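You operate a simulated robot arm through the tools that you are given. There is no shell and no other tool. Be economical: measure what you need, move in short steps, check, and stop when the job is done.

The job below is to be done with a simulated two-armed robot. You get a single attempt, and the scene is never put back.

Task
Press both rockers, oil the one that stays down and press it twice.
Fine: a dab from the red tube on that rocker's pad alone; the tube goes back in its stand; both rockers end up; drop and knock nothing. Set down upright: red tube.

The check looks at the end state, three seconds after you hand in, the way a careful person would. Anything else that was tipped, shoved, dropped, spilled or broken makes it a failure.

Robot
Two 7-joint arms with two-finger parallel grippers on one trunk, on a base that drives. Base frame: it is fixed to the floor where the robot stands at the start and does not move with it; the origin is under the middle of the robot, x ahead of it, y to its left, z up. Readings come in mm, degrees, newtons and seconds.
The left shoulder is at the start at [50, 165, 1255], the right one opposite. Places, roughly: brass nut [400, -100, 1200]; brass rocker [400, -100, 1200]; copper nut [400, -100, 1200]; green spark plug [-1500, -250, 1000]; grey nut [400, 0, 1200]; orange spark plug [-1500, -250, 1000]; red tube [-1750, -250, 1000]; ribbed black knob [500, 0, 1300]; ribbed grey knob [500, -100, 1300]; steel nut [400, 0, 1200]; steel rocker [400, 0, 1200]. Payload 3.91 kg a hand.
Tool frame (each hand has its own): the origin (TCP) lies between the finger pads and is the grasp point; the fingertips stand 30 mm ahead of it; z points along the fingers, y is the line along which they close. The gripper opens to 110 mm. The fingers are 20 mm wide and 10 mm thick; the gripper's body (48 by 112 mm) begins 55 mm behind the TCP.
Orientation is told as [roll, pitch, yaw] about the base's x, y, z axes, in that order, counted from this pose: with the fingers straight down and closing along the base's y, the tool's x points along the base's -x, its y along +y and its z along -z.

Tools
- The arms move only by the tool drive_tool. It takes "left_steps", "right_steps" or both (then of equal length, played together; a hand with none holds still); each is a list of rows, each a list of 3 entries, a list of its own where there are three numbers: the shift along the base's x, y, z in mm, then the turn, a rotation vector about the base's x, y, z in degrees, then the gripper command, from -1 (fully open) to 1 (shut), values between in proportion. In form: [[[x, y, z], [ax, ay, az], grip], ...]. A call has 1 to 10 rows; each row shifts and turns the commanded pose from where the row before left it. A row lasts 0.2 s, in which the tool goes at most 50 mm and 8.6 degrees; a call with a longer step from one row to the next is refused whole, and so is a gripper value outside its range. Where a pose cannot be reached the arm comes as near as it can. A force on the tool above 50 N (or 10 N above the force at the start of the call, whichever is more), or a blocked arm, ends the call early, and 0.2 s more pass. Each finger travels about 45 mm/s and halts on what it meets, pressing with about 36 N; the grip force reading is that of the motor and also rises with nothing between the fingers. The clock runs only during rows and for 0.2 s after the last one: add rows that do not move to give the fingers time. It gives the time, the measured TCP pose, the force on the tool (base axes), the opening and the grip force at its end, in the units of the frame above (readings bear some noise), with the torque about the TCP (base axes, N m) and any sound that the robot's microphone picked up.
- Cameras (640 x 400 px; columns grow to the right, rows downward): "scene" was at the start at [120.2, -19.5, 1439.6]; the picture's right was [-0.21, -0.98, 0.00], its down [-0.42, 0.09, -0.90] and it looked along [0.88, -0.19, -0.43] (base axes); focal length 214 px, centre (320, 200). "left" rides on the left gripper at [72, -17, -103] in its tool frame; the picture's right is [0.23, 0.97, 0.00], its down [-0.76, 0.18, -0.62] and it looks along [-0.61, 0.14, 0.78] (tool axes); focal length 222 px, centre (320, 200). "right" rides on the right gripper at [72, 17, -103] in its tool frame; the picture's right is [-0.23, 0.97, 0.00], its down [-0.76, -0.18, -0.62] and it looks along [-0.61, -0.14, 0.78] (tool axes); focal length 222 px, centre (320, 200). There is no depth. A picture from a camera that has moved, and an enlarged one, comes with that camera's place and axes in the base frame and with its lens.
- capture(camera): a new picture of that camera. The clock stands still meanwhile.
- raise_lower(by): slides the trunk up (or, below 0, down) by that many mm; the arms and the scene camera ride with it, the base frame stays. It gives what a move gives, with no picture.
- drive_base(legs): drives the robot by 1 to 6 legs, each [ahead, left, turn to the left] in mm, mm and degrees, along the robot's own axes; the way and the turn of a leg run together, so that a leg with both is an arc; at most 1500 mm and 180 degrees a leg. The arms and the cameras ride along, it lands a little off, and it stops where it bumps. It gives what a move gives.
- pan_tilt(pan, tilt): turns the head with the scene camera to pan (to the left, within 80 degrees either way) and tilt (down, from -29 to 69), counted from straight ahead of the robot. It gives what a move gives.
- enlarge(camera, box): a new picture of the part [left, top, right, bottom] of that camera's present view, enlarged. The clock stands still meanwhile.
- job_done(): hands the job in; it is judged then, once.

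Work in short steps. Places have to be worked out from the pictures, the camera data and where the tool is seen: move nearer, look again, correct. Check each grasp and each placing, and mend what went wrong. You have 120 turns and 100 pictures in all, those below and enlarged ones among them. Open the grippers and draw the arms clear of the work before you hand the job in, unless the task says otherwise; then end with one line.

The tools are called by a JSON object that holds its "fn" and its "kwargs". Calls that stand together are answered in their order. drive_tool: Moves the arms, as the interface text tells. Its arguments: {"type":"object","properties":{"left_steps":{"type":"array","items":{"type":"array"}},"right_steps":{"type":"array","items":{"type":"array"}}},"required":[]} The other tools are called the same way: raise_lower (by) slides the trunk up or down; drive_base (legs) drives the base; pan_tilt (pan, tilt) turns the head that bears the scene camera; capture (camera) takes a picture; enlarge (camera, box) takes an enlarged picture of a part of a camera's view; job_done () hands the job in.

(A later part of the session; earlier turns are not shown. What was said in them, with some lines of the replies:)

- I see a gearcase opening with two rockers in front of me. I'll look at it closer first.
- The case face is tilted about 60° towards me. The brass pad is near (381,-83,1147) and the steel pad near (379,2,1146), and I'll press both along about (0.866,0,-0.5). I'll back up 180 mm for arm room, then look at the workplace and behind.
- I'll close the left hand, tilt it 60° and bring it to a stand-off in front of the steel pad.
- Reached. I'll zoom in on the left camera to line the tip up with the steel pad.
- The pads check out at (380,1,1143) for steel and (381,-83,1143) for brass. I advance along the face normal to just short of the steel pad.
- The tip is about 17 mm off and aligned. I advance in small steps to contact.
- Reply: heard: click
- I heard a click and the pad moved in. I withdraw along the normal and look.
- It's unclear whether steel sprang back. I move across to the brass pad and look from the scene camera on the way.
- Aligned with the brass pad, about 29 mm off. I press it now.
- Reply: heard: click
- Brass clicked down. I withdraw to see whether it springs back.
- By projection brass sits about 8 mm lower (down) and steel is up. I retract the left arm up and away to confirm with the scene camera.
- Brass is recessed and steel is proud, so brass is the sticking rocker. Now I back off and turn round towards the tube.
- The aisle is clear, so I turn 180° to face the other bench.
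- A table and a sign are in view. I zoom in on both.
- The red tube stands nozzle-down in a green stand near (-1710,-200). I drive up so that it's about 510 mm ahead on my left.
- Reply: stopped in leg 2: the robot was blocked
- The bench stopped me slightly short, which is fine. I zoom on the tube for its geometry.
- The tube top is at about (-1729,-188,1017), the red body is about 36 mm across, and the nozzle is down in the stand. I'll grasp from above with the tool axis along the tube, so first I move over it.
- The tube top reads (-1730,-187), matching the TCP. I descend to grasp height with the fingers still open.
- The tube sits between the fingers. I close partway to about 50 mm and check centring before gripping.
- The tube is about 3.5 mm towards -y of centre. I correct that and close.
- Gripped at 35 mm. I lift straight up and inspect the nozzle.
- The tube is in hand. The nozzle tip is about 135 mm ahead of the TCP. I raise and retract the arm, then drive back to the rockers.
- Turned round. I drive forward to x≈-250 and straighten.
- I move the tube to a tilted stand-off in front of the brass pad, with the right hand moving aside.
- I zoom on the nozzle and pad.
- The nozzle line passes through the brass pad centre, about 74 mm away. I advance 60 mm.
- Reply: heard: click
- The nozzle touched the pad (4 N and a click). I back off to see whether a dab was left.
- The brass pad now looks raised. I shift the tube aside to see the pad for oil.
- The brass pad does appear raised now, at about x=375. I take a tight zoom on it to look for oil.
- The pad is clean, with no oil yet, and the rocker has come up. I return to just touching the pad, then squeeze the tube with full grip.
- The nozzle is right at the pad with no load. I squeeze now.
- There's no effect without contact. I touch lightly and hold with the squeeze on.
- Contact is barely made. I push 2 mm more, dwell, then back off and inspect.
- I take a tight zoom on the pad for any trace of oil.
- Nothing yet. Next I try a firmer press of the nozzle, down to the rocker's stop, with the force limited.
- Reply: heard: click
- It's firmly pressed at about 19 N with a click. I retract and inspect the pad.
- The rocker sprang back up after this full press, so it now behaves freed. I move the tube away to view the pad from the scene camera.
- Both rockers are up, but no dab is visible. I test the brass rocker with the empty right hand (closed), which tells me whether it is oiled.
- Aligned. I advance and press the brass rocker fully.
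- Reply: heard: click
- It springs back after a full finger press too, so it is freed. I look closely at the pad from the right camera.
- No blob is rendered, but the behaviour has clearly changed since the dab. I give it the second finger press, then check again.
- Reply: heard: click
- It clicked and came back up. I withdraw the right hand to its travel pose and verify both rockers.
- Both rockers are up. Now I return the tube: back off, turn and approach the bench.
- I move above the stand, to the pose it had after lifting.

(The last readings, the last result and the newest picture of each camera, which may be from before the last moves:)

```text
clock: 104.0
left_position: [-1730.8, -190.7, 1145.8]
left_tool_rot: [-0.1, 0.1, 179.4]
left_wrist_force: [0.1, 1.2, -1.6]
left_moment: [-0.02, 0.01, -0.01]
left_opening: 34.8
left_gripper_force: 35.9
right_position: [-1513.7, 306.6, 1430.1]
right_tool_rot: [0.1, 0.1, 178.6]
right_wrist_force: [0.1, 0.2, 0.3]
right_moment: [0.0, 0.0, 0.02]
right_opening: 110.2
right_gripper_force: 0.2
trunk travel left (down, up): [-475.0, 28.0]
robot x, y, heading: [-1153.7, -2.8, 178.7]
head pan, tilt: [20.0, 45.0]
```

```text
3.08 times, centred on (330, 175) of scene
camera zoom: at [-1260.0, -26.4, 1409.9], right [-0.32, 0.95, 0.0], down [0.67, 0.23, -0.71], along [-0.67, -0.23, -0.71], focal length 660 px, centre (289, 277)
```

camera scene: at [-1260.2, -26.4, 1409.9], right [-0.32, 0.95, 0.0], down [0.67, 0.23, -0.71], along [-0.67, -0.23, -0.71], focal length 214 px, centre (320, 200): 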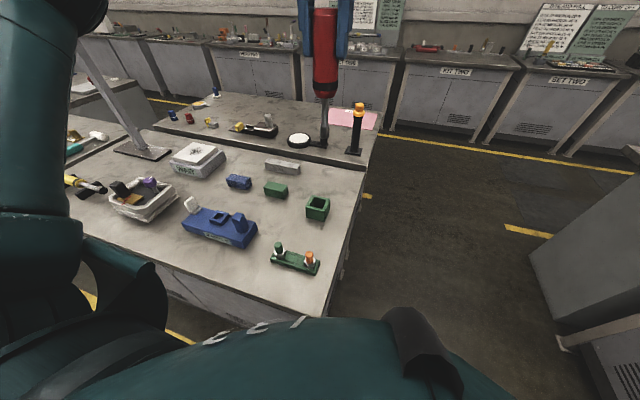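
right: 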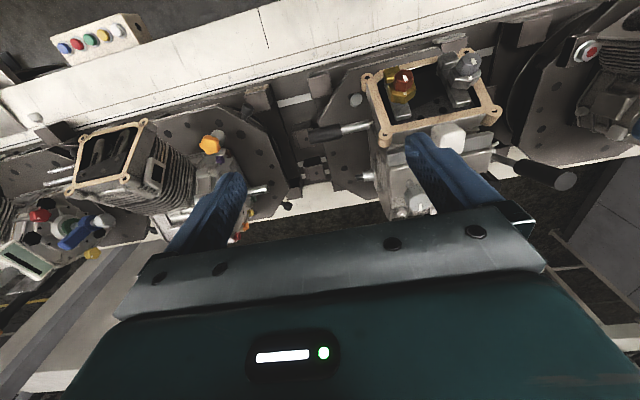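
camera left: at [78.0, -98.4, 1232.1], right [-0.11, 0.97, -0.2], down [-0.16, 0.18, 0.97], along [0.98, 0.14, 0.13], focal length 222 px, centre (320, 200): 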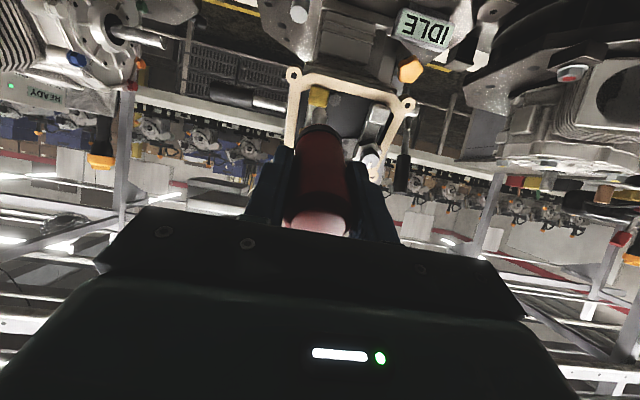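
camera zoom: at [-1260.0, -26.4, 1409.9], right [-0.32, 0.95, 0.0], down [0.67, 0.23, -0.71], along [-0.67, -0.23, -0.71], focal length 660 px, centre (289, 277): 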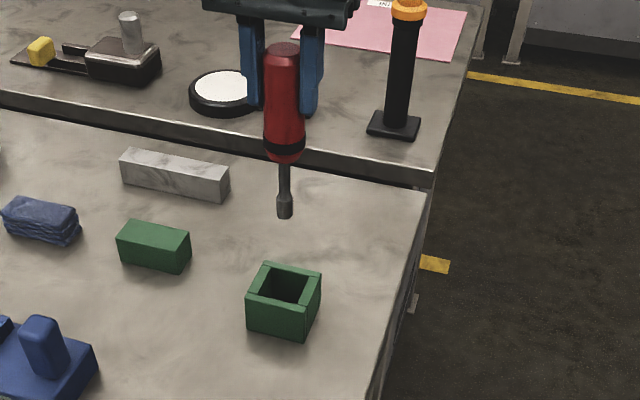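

The position matches the lift pose. I descend vertically back into the stand, slowing near the bottom.

{"fn": "drive_tool", "kwargs": {"left_steps": [[[0.5, 0, -20], [0, 0, 0], 1], [[0.5, 0, -20], [0, 0, 0], 1], [[0, 0, -20], [0, 0, 0], 1], [[0, 0, -20], [0, 0, 0], 1], [[0, 0, -20], [0, 0, 0], 1], [[0, 0, -20], [0, 0, 0], 1], [[0, 0, -15], [0, 0, 0], 1], [[0, 0, -10], [0, 0, 0], 1], [[0, 0, -6], [0, 0, 0], 1], [[0, 0, 0], [0, 0, 0], 1]]}}

{"fn": "enlarge", "kwargs": {"camera": "left", "box": [220, 60, 420, 260]}}

{"fn": "enlarge", "kwargs": {"camera": "scene", "box": [280, 150, 380, 225]}}

```text
clock: 106.2
left_position: [-1728.3, -188.9, 998.1]
left_tool_rot: [-0.1, -0.4, 179.5]
left_wrist_force: [2.0, -4.4, 27.2]
left_moment: [-0.58, -0.2, -0.08]
left_opening: 34.6
left_gripper_force: 36.0
right_position: [-1511.2, 308.4, 1430.7]
right_tool_rot: [0.1, -0.1, 178.6]
right_wrist_force: [-0.1, 0.0, -0.2]
right_moment: [-0.02, 0.01, 0.03]
right_opening: 109.9
right_gripper_force: 0.1
trunk travel left (down, up): [-475.0, 28.0]
robot x, y, heading: [-1153.9, 3.7, 178.6]
head pan, tilt: [20.0, 45.0]
```

```text
2.00 times, centred on (320, 160) of left
camera zoom: at [-1656.6, -172.3, 1101.7], right [0.22, -0.98, 0.0], down [-0.76, -0.17, 0.63], along [-0.61, -0.13, -0.78], focal length 444 px, centre (320, 280)
```

zoom: 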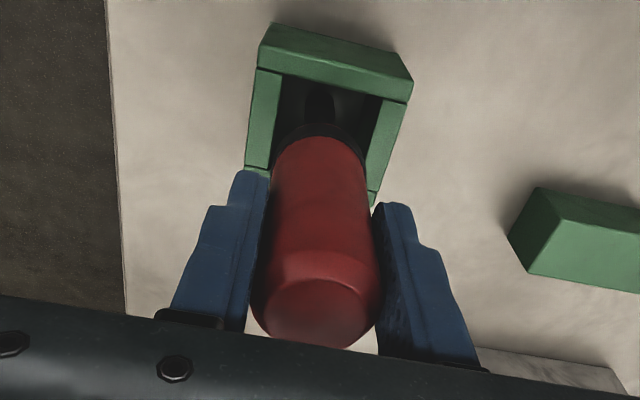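

```text
5.33 times, centred on (330, 188) of scene
camera zoom: at [-1257.0, -26.0, 1410.6], right [-0.32, 0.95, 0.0], down [0.67, 0.23, -0.71], along [-0.67, -0.23, -0.71], focal length 1144 px, centre (267, 267)
```

zoom: 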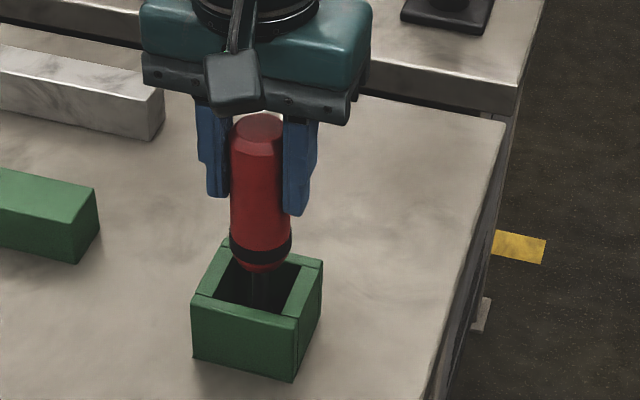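

The nozzle bottomed out at z=998, so the tube must have slid about 13 mm in the grip. It looks seated in the stand, so I relieve the load and recheck.

{"fn": "drive_tool", "kwargs": {"left_steps": [[[0, 0, 2], [0, 0, 0], 1], [[0, 0, 1], [0, 0, 0], 1], [[0, 0, 0], [0, 0, 0], 1]]}}

{"fn": "enlarge", "kwargs": {"camera": "scene", "box": [295, 160, 355, 225]}}

```text
clock: 107.0
left_position: [-1729.3, -190.3, 998.9]
left_tool_rot: [0.0, -0.1, 179.5]
left_wrist_force: [-3.8, -1.6, 19.4]
left_moment: [-0.26, 0.66, -0.02]
left_opening: 34.6
left_gripper_force: 36.0
right_position: [-1513.0, 307.1, 1429.8]
right_tool_rot: [0.1, -0.1, 178.7]
right_wrist_force: [-1.2, -0.1, -0.5]
right_moment: [-0.04, -0.02, -0.01]
right_opening: 109.8
right_gripper_force: 0.0
trunk travel left (down, up): [-475.0, 28.0]
robot x, y, heading: [-1157.6, -5.6, 178.5]
head pan, tilt: [20.0, 45.0]
```

```text
6.15 times, centred on (325, 192) of scene
camera zoom: at [-1258.4, -25.9, 1410.0], right [-0.32, 0.95, 0.0], down [0.67, 0.23, -0.71], along [-0.67, -0.23, -0.71], focal length 1320 px, centre (289, 246)
```

zoom: 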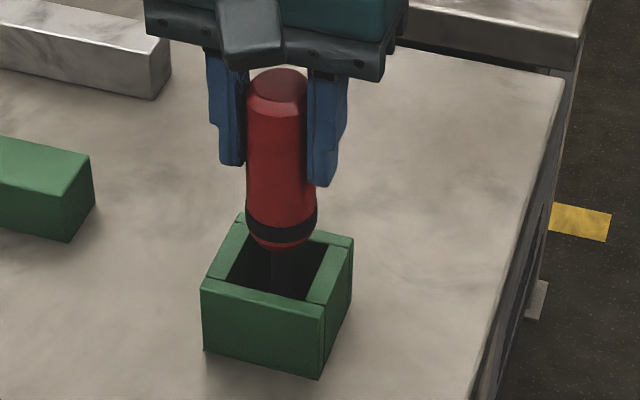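

It's still loaded at 19 N, so I raise a little more until it's near zero.

{"fn": "drive_tool", "kwargs": {"left_steps": [[[0, 0, 1], [0, 0, 0], 1], [[0, 0, 1], [0, 0, 0], 1], [[0, 0, 0], [0, 0, 0], 1]]}}

```text
clock: 107.8
left_position: [-1728.6, -190.5, 999.5]
left_tool_rot: [-0.1, 0.1, 179.4]
left_wrist_force: [-4.4, -0.2, 8.3]
left_moment: [0.06, 0.59, -0.02]
left_opening: 34.5
left_gripper_force: 35.9
right_position: [-1514.6, 307.1, 1429.1]
right_tool_rot: [0.0, 0.0, 178.5]
right_wrist_force: [-0.7, -0.2, -0.3]
right_moment: [-0.01, 0.01, -0.01]
right_opening: 110.3
right_gripper_force: 0.0
trunk travel left (down, up): [-475.0, 28.0]
robot x, y, heading: [-1152.1, -2.9, 178.6]
head pan, tilt: [20.0, 45.0]
```

A small sideways load remains (-4.4 N in x). I ease towards -x by 1.5 mm and up 0.5 mm.

{"fn": "drive_tool", "kwargs": {"left_steps": [[[-1.5, 0, 0.5], [0, 0, 0], 1], [[0, 0, 0], [0, 0, 0], 1], [[0, 0, 0], [0, 0, 0], 1]]}}

{"fn": "enlarge", "kwargs": {"camera": "left", "box": [250, 60, 390, 240]}}

```text
clock: 108.6
left_position: [-1729.7, -188.7, 997.5]
left_tool_rot: [0.0, 0.2, 179.4]
left_wrist_force: [1.2, 0.2, 1.3]
left_moment: [0.09, -0.11, 0.0]
left_opening: 34.7
left_gripper_force: 36.3
right_position: [-1514.6, 306.5, 1430.2]
right_tool_rot: [0.0, 0.0, 178.7]
right_wrist_force: [0.0, -0.1, 0.2]
right_moment: [0.01, -0.03, 0.01]
right_opening: 110.3
right_gripper_force: 0.1
trunk travel left (down, up): [-475.0, 28.0]
robot x, y, heading: [-1151.2, -0.9, 178.6]
head pan, tilt: [20.0, 45.0]
```

```text
2.22 times, centred on (320, 150) of left
camera zoom: at [-1658.8, -173.0, 1102.3], right [0.22, -0.98, 0.0], down [-0.77, -0.17, 0.62], along [-0.61, -0.14, -0.78], focal length 494 px, centre (320, 311)
```

zoom: 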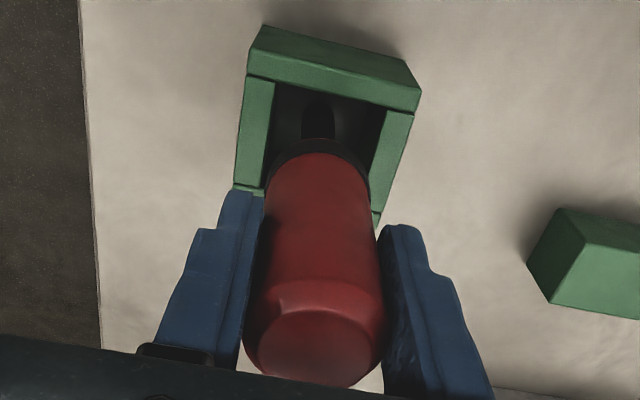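

The load is near zero. I check the tube's tilt from the scene camera before releasing.

{"fn": "enlarge", "kwargs": {"camera": "scene", "box": [295, 160, 355, 225]}}

```text
6.15 times, centred on (325, 192) of scene
camera zoom: at [-1259.9, -26.4, 1409.8], right [-0.32, 0.95, 0.0], down [0.67, 0.23, -0.71], along [-0.67, -0.23, -0.71], focal length 1320 px, centre (289, 246)
```

zoom: 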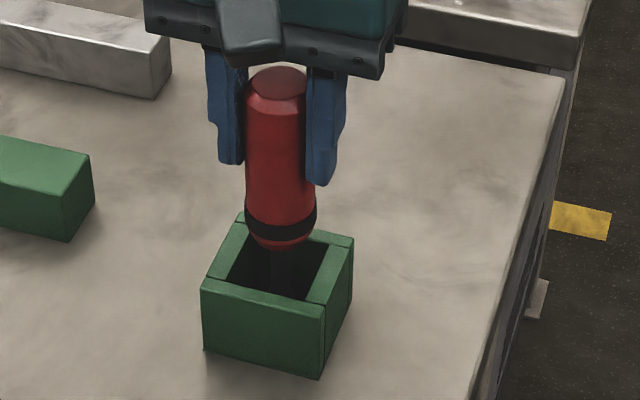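

There may be a slight tilt from the bottoming contact. I lift 60 mm to measure the nozzle against the grip axis before the final set-down.

{"fn": "drive_tool", "kwargs": {"left_steps": [[[0, 0, 10], [0, 0, 0], 1], [[0, 0, 15], [0, 0, 0], 1], [[0, 0, 15], [0, 0, 0], 1], [[0, 0, 20], [0, 0, 0], 1], [[0, 0, 0], [0, 0, 0], 1]]}}

{"fn": "enlarge", "kwargs": {"camera": "left", "box": [260, 60, 380, 140]}}

{"fn": "enlarge", "kwargs": {"camera": "scene", "box": [280, 140, 370, 225]}}

```text
clock: 109.8
left_position: [-1730.3, -190.6, 1059.4]
left_tool_rot: [-0.1, 0.1, 179.5]
left_wrist_force: [0.2, 1.1, -1.2]
left_moment: [0.01, -0.01, 0.0]
left_opening: 34.3
left_gripper_force: 36.0
right_position: [-1516.1, 306.2, 1429.4]
right_tool_rot: [0.0, 0.0, 178.6]
right_wrist_force: [0.6, -0.2, -0.6]
right_moment: [0.03, 0.01, -0.03]
right_opening: 110.1
right_gripper_force: 0.0
trunk travel left (down, up): [-475.0, 28.0]
robot x, y, heading: [-1154.7, -2.5, 178.9]
head pan, tilt: [20.0, 45.0]
```

```text
5.00 times, centred on (320, 100) of left
camera zoom: at [-1659.0, -173.6, 1162.7], right [0.22, -0.98, 0.0], down [-0.76, -0.17, 0.62], along [-0.61, -0.13, -0.78], focal length 1111 px, centre (320, 700)
```

zoom: 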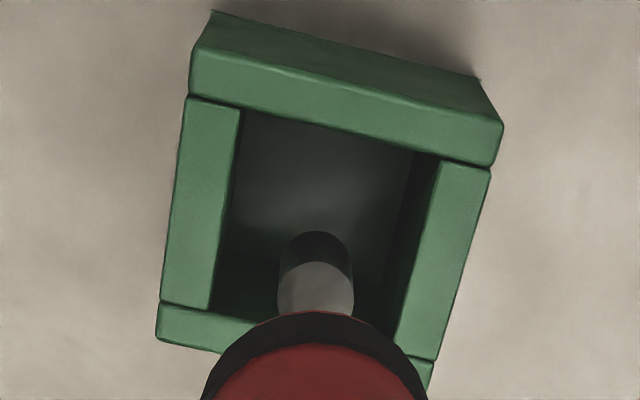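

```text
4.71 times, centred on (325, 182) of scene
camera zoom: at [-1260.5, -26.6, 1409.8], right [-0.32, 0.95, 0.0], down [0.67, 0.23, -0.71], along [-0.67, -0.23, -0.71], focal length 1009 px, centre (296, 282)
```

zoom: 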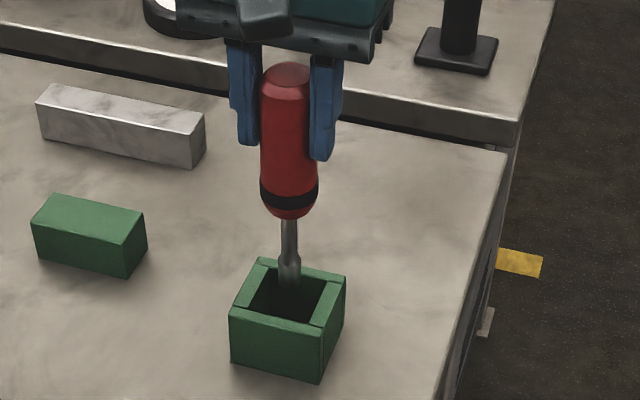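

The tube is aligned with the grip and upright. I lower gently, with 1 mm steps at the end.

{"fn": "drive_tool", "kwargs": {"left_steps": [[[0.5, 0, -20], [0, 0, 0], 1], [[0.5, 0, -20], [0, 0, 0], 1], [[0, 0, -12], [0, 0, 0], 1], [[0, 0, -5], [0, 0, 0], 1], [[0, 0, 0], [0, 0, 0], 1]]}}

```text
clock: 111.0
left_position: [-1730.4, -191.1, 1002.7]
left_tool_rot: [0.0, 0.2, 179.3]
left_wrist_force: [-0.2, -0.1, -1.3]
left_moment: [0.03, -0.02, 0.01]
left_opening: 34.5
left_gripper_force: 36.3
right_position: [-1515.0, 307.4, 1429.9]
right_tool_rot: [-0.1, 0.0, 178.6]
right_wrist_force: [0.2, -0.6, 0.8]
right_moment: [0.01, 0.03, -0.01]
right_opening: 109.8
right_gripper_force: 0.0
trunk travel left (down, up): [-475.0, 28.0]
robot x, y, heading: [-1153.2, -0.6, 178.4]
head pan, tilt: [20.0, 45.0]
```

{"fn": "drive_tool", "kwargs": {"left_steps": [[[0, 0, -1], [0, 0, 0], 1], [[0, 0, -1], [0, 0, 0], 1], [[0, 0, 0], [0, 0, 0], 1]]}}

```text
clock: 111.8
left_position: [-1729.2, -190.1, 999.4]
left_tool_rot: [-0.1, 0.1, 179.4]
left_wrist_force: [0.9, 0.0, -1.3]
left_moment: [0.0, -0.01, 0.04]
left_opening: 34.7
left_gripper_force: 36.3
right_position: [-1515.1, 305.4, 1430.2]
right_tool_rot: [0.0, 0.0, 178.7]
right_wrist_force: [0.1, -0.3, 0.1]
right_moment: [0.0, -0.03, -0.04]
right_opening: 109.9
right_gripper_force: 0.0
trunk travel left (down, up): [-475.0, 28.0]
robot x, y, heading: [-1155.8, -3.8, 178.3]
head pan, tilt: [20.0, 45.0]
```

Still hanging free, so I continue in 1 mm steps.

{"fn": "drive_tool", "kwargs": {"left_steps": [[[0, 0, -1], [0, 0, 0], 1], [[0, 0, 0], [0, 0, 0], 1], [[0, 0, -0.7], [0, 0, 0], 1], [[0, 0, 0], [0, 0, 0], 1]]}}

```text
clock: 112.8
left_position: [-1729.2, -190.8, 999.4]
left_tool_rot: [-0.1, 0.0, 179.4]
left_wrist_force: [1.5, -0.8, -1.0]
left_moment: [-0.01, -0.03, -0.01]
left_opening: 34.6
left_gripper_force: 35.6
right_position: [-1513.8, 306.3, 1430.2]
right_tool_rot: [0.0, 0.0, 178.6]
right_wrist_force: [-0.8, -0.5, -0.1]
right_moment: [0.01, 0.0, -0.01]
right_opening: 110.0
right_gripper_force: 0.1
trunk travel left (down, up): [-475.0, 28.0]
robot x, y, heading: [-1156.2, -2.5, 178.5]
head pan, tilt: [20.0, 45.0]
```

{"fn": "drive_tool", "kwargs": {"left_steps": [[[0, 0, -0.8], [0, 0, 0], 1], [[0, 0, 0], [0, 0, 0], 1], [[0, 0, -0.7], [0, 0, 0], 1], [[0, 0, 0], [0, 0, 0], 1]]}}

```text
clock: 113.8
left_position: [-1730.2, -191.3, 999.0]
left_tool_rot: [-0.1, -0.2, 179.4]
left_wrist_force: [-1.3, -2.0, 6.0]
left_moment: [-0.16, 0.18, 0.01]
left_opening: 34.4
left_gripper_force: 35.7
right_position: [-1514.7, 307.1, 1429.2]
right_tool_rot: [0.1, -0.1, 178.6]
right_wrist_force: [0.0, 0.0, -1.0]
right_moment: [-0.01, 0.05, -0.01]
right_opening: 110.1
right_gripper_force: 0.1
trunk travel left (down, up): [-475.0, 28.0]
robot x, y, heading: [-1153.7, -0.8, 178.5]
head pan, tilt: [20.0, 45.0]
```

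Bottom contact at 6 N. I open slightly and watch whether it stays upright.

{"fn": "drive_tool", "kwargs": {"left_steps": [[[0, 0, 0.3], [0, 0, 0], 0.5], [[0, 0, 0], [0, 0, 0], 0.3], [[0, 0, 0], [0, 0, 0], 0.27], [[0, 0, 0], [0, 0, 0], 0.27]]}}

{"fn": "enlarge", "kwargs": {"camera": "left", "box": [250, 60, 390, 240]}}

{"fn": "enlarge", "kwargs": {"camera": "scene", "box": [280, 150, 370, 225]}}

```text
clock: 114.8
left_position: [-1729.7, -189.5, 996.4]
left_tool_rot: [-0.1, 0.1, 179.4]
left_wrist_force: [0.1, 0.0, -0.8]
left_moment: [0.0, 0.04, 0.02]
left_opening: 40.1
left_gripper_force: 0.1
right_position: [-1515.2, 308.2, 1429.8]
right_tool_rot: [0.1, 0.0, 178.5]
right_wrist_force: [-0.3, 0.0, 0.2]
right_moment: [-0.03, -0.02, 0.01]
right_opening: 110.0
right_gripper_force: 0.0
trunk travel left (down, up): [-475.0, 28.0]
robot x, y, heading: [-1156.1, 3.1, 178.5]
head pan, tilt: [20.0, 45.0]
```

```text
2.22 times, centred on (320, 150) of left
camera zoom: at [-1658.2, -172.6, 1100.9], right [0.22, -0.98, 0.0], down [-0.76, -0.17, 0.62], along [-0.61, -0.13, -0.78], focal length 494 px, centre (320, 311)
```

zoom: 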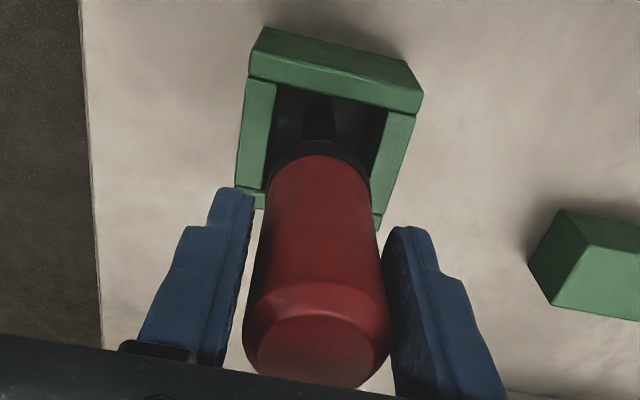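

```text
5.33 times, centred on (325, 188) of scene
camera zoom: at [-1260.1, -26.5, 1409.8], right [-0.32, 0.95, 0.0], down [0.67, 0.23, -0.71], along [-0.67, -0.23, -0.71], focal length 1144 px, centre (293, 267)
```

zoom: 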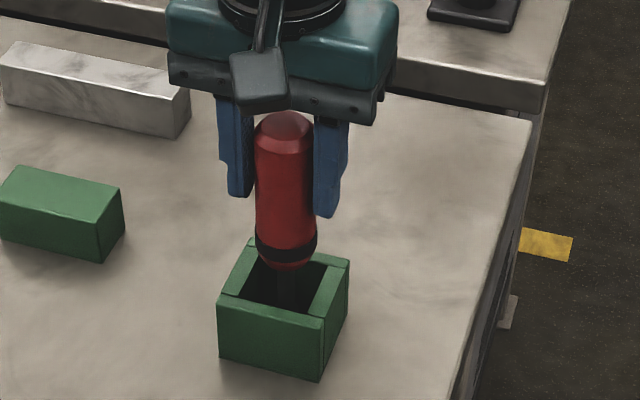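

Released and still standing upright. I open wider step by step.

{"fn": "drive_tool", "kwargs": {"left_steps": [[[0, 0, 0], [0, 0, 0], 0.1], [[0, 0, 0], [0, 0, 0], -0.2], [[0, 0, 0], [0, 0, 0], -0.6], [[0, 0, 0], [0, 0, 0], -1], [[0, 0, 0], [0, 0, 0], -1], [[0, 0, 0], [0, 0, 0], -1], [[0, 0, 0], [0, 0, 0], -1]]}}

{"fn": "enlarge", "kwargs": {"camera": "left", "box": [220, 60, 420, 260]}}

```text
clock: 116.4
left_position: [-1729.0, -189.0, 997.9]
left_tool_rot: [-0.2, 0.0, 179.3]
left_wrist_force: [-0.4, 0.2, -0.5]
left_moment: [-0.01, -0.04, -0.04]
left_opening: 109.9
left_gripper_force: 0.1
right_position: [-1515.1, 307.3, 1430.4]
right_tool_rot: [0.0, 0.0, 178.6]
right_wrist_force: [-0.8, -0.7, 0.2]
right_moment: [-0.01, -0.01, 0.01]
right_opening: 109.9
right_gripper_force: 0.0
trunk travel left (down, up): [-475.0, 28.0]
robot x, y, heading: [-1157.2, -3.2, 178.5]
head pan, tilt: [20.0, 45.0]
```

```text
2.00 times, centred on (320, 160) of left
camera zoom: at [-1658.3, -172.7, 1100.9], right [0.22, -0.98, 0.0], down [-0.76, -0.17, 0.62], along [-0.61, -0.13, -0.78], focal length 444 px, centre (320, 280)
```

zoom: 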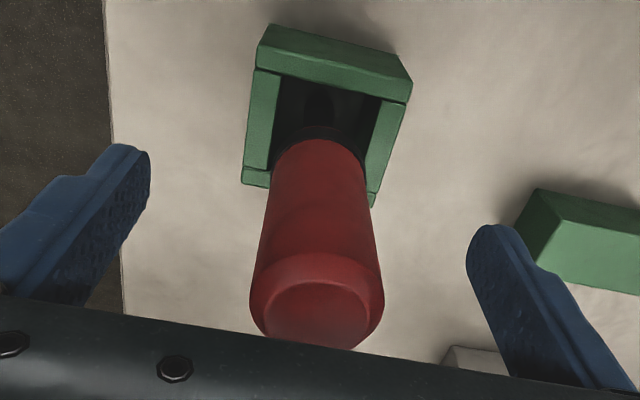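

It stands steadily. I raise the hand straight up clear of it.

{"fn": "drive_tool", "kwargs": {"left_steps": [[[0, 0, 15], [0, 0, 0], -1], [[0, 0, 20], [0, 0, 0], -1], [[0, 0, 30], [0, 0, 0], -1], [[0, 0, 40], [0, 0, 0], -1], [[0, 0, 40], [0, 0, 0], -1], [[20, 10, 40], [0, 0, 0], -1], [[30, 10, 40], [0, 0, 0], -1], [[30, 10, 40], [0, 0, 0], -1], [[30, 10, 40], [0, 0, 0], -1], [[30, 10, 40], [0, 0, 0], -1]]}}

{"fn": "enlarge", "kwargs": {"camera": "scene", "box": [260, 140, 380, 230]}}

{"fn": "capture", "kwargs": {"camera": "left"}}

```text
refused: row 7 steps farther than a row can; nothing moved
```

```text
4.44 times, centred on (320, 185) of scene
camera zoom: at [-1260.2, -26.5, 1409.8], right [-0.32, 0.95, 0.0], down [0.67, 0.23, -0.71], along [-0.67, -0.23, -0.71], focal length 953 px, centre (320, 267)
```

zoom: 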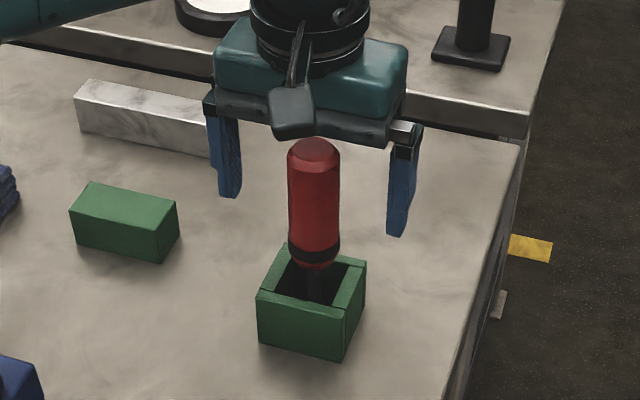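

```text
26 pictures are left
camera left: at [-1658.3, -172.7, 1100.9], right [0.22, -0.98, 0.0], down [-0.76, -0.17, 0.62], along [-0.61, -0.13, -0.78], focal length 222 px, centre (320, 200)
```

left: 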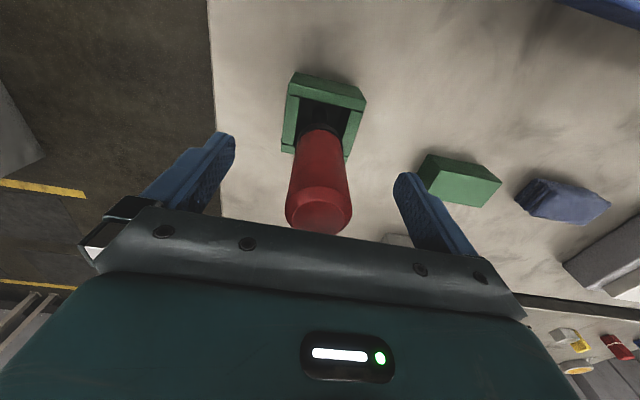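

The rows were too long and were refused, so I repeat with shorter steps.

{"fn": "drive_tool", "kwargs": {"left_steps": [[[0, 0, 15], [0, 0, 0], -1], [[0, 0, 20], [0, 0, 0], -1], [[0, 0, 30], [0, 0, 0], -1], [[0, 0, 40], [0, 0, 0], -1], [[0, 0, 40], [0, 0, 0], -1], [[15, 5, 40], [0, 0, 0], -1], [[20, 10, 40], [0, 0, 0], -1], [[20, 10, 40], [0, 0, 0], -1], [[20, 10, 40], [0, 0, 0], -1], [[20, 10, 40], [0, 0, 0], -1]]}}

{"fn": "enlarge", "kwargs": {"camera": "scene", "box": [260, 140, 380, 230]}}

{"fn": "capture", "kwargs": {"camera": "left"}}

```text
clock: 118.6
left_position: [-1633.2, -143.5, 1342.5]
left_tool_rot: [0.0, 0.0, 179.6]
left_wrist_force: [0.2, 0.3, 0.2]
left_moment: [0.01, -0.02, -0.02]
left_opening: 110.0
left_gripper_force: 0.0
right_position: [-1514.6, 307.5, 1430.0]
right_tool_rot: [0.1, -0.1, 178.6]
right_wrist_force: [1.3, 0.0, 0.5]
right_moment: [-0.03, 0.0, -0.01]
right_opening: 110.0
right_gripper_force: 0.0
trunk travel left (down, up): [-475.0, 28.0]
robot x, y, heading: [-1158.5, 0.6, 178.8]
head pan, tilt: [20.0, 45.0]
```

```text
4.44 times, centred on (320, 185) of scene
camera zoom: at [-1259.1, -25.9, 1409.9], right [-0.32, 0.95, 0.0], down [0.67, 0.23, -0.71], along [-0.67, -0.23, -0.71], focal length 953 px, centre (320, 267)
```

zoom: 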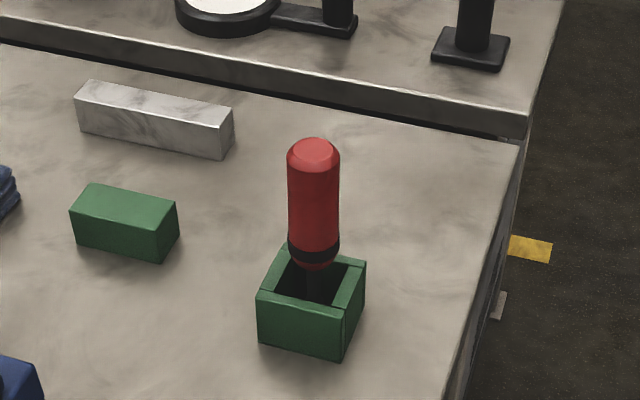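

```text
24 pictures are left
camera left: at [-1561.9, -127.2, 1446.3], right [0.22, -0.98, 0.0], down [-0.76, -0.17, 0.62], along [-0.61, -0.14, -0.78], focal length 222 px, centre (320, 200)
```

left: 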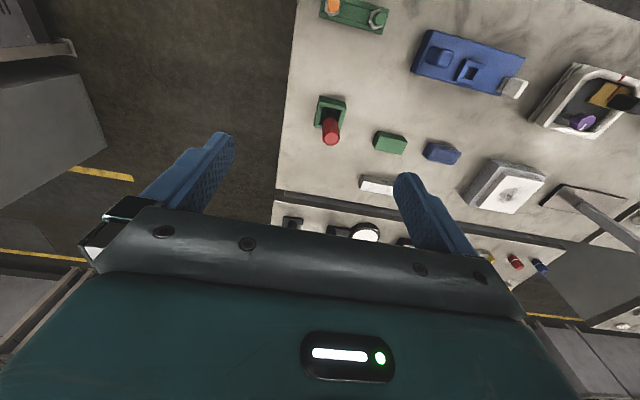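

The tube is upright in its stand and nothing else has moved. I back the robot off a bit to clear the bench.

{"fn": "drive_base", "kwargs": {"legs": [[-300, 0, 0]]}}

{"fn": "enlarge", "kwargs": {"camera": "scene", "box": [220, 60, 420, 200]}}

```text
clock: 120.6
left_position: [-1336.1, -152.2, 1342.8]
left_tool_rot: [0.0, 0.0, 179.2]
left_wrist_force: [0.4, 0.9, -0.5]
left_moment: [0.0, 0.0, -0.01]
left_opening: 109.9
left_gripper_force: 0.2
right_position: [-1215.8, 299.1, 1429.4]
right_tool_rot: [0.0, 0.0, 178.5]
right_wrist_force: [0.8, -0.6, -0.1]
right_moment: [0.0, 0.02, -0.02]
right_opening: 110.2
right_gripper_force: 0.1
trunk travel left (down, up): [-475.0, 28.0]
robot x, y, heading: [-857.0, -7.8, 178.4]
head pan, tilt: [20.0, 45.0]
```

```text
2.86 times, centred on (320, 130) of scene
camera zoom: at [-961.0, -33.9, 1409.9], right [-0.32, 0.95, 0.0], down [0.67, 0.22, -0.71], along [-0.67, -0.22, -0.71], focal length 613 px, centre (320, 400)
```

zoom: 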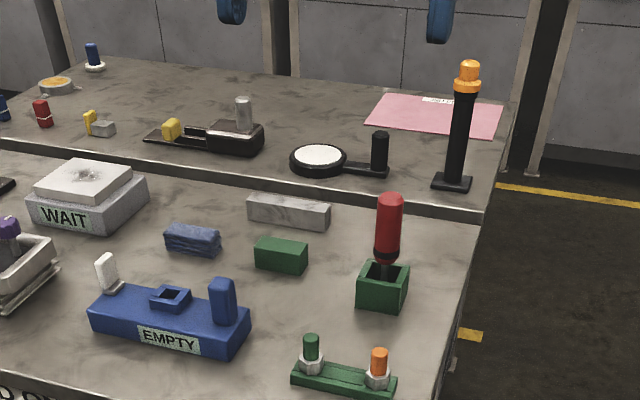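

The tube is upright in its stand, both rockers are up, the hands are open and clear, and nothing was disturbed. I hand in.

{"fn": "job_done", "kwargs": {}}

```text
The job is handed in.
```

I pressed both rockers: the brass one stayed down, so I put the red tube's nozzle to its pad. It has come back up after every press since, two of them by hand. I never saw oil on the pad, so the dab is inferred from the rocker coming free; the nozzle touched the pad three times. Both rockers ended up, and the tube is upright in its stand. I saw nothing else moved, though the base bumped the tube's bench once.
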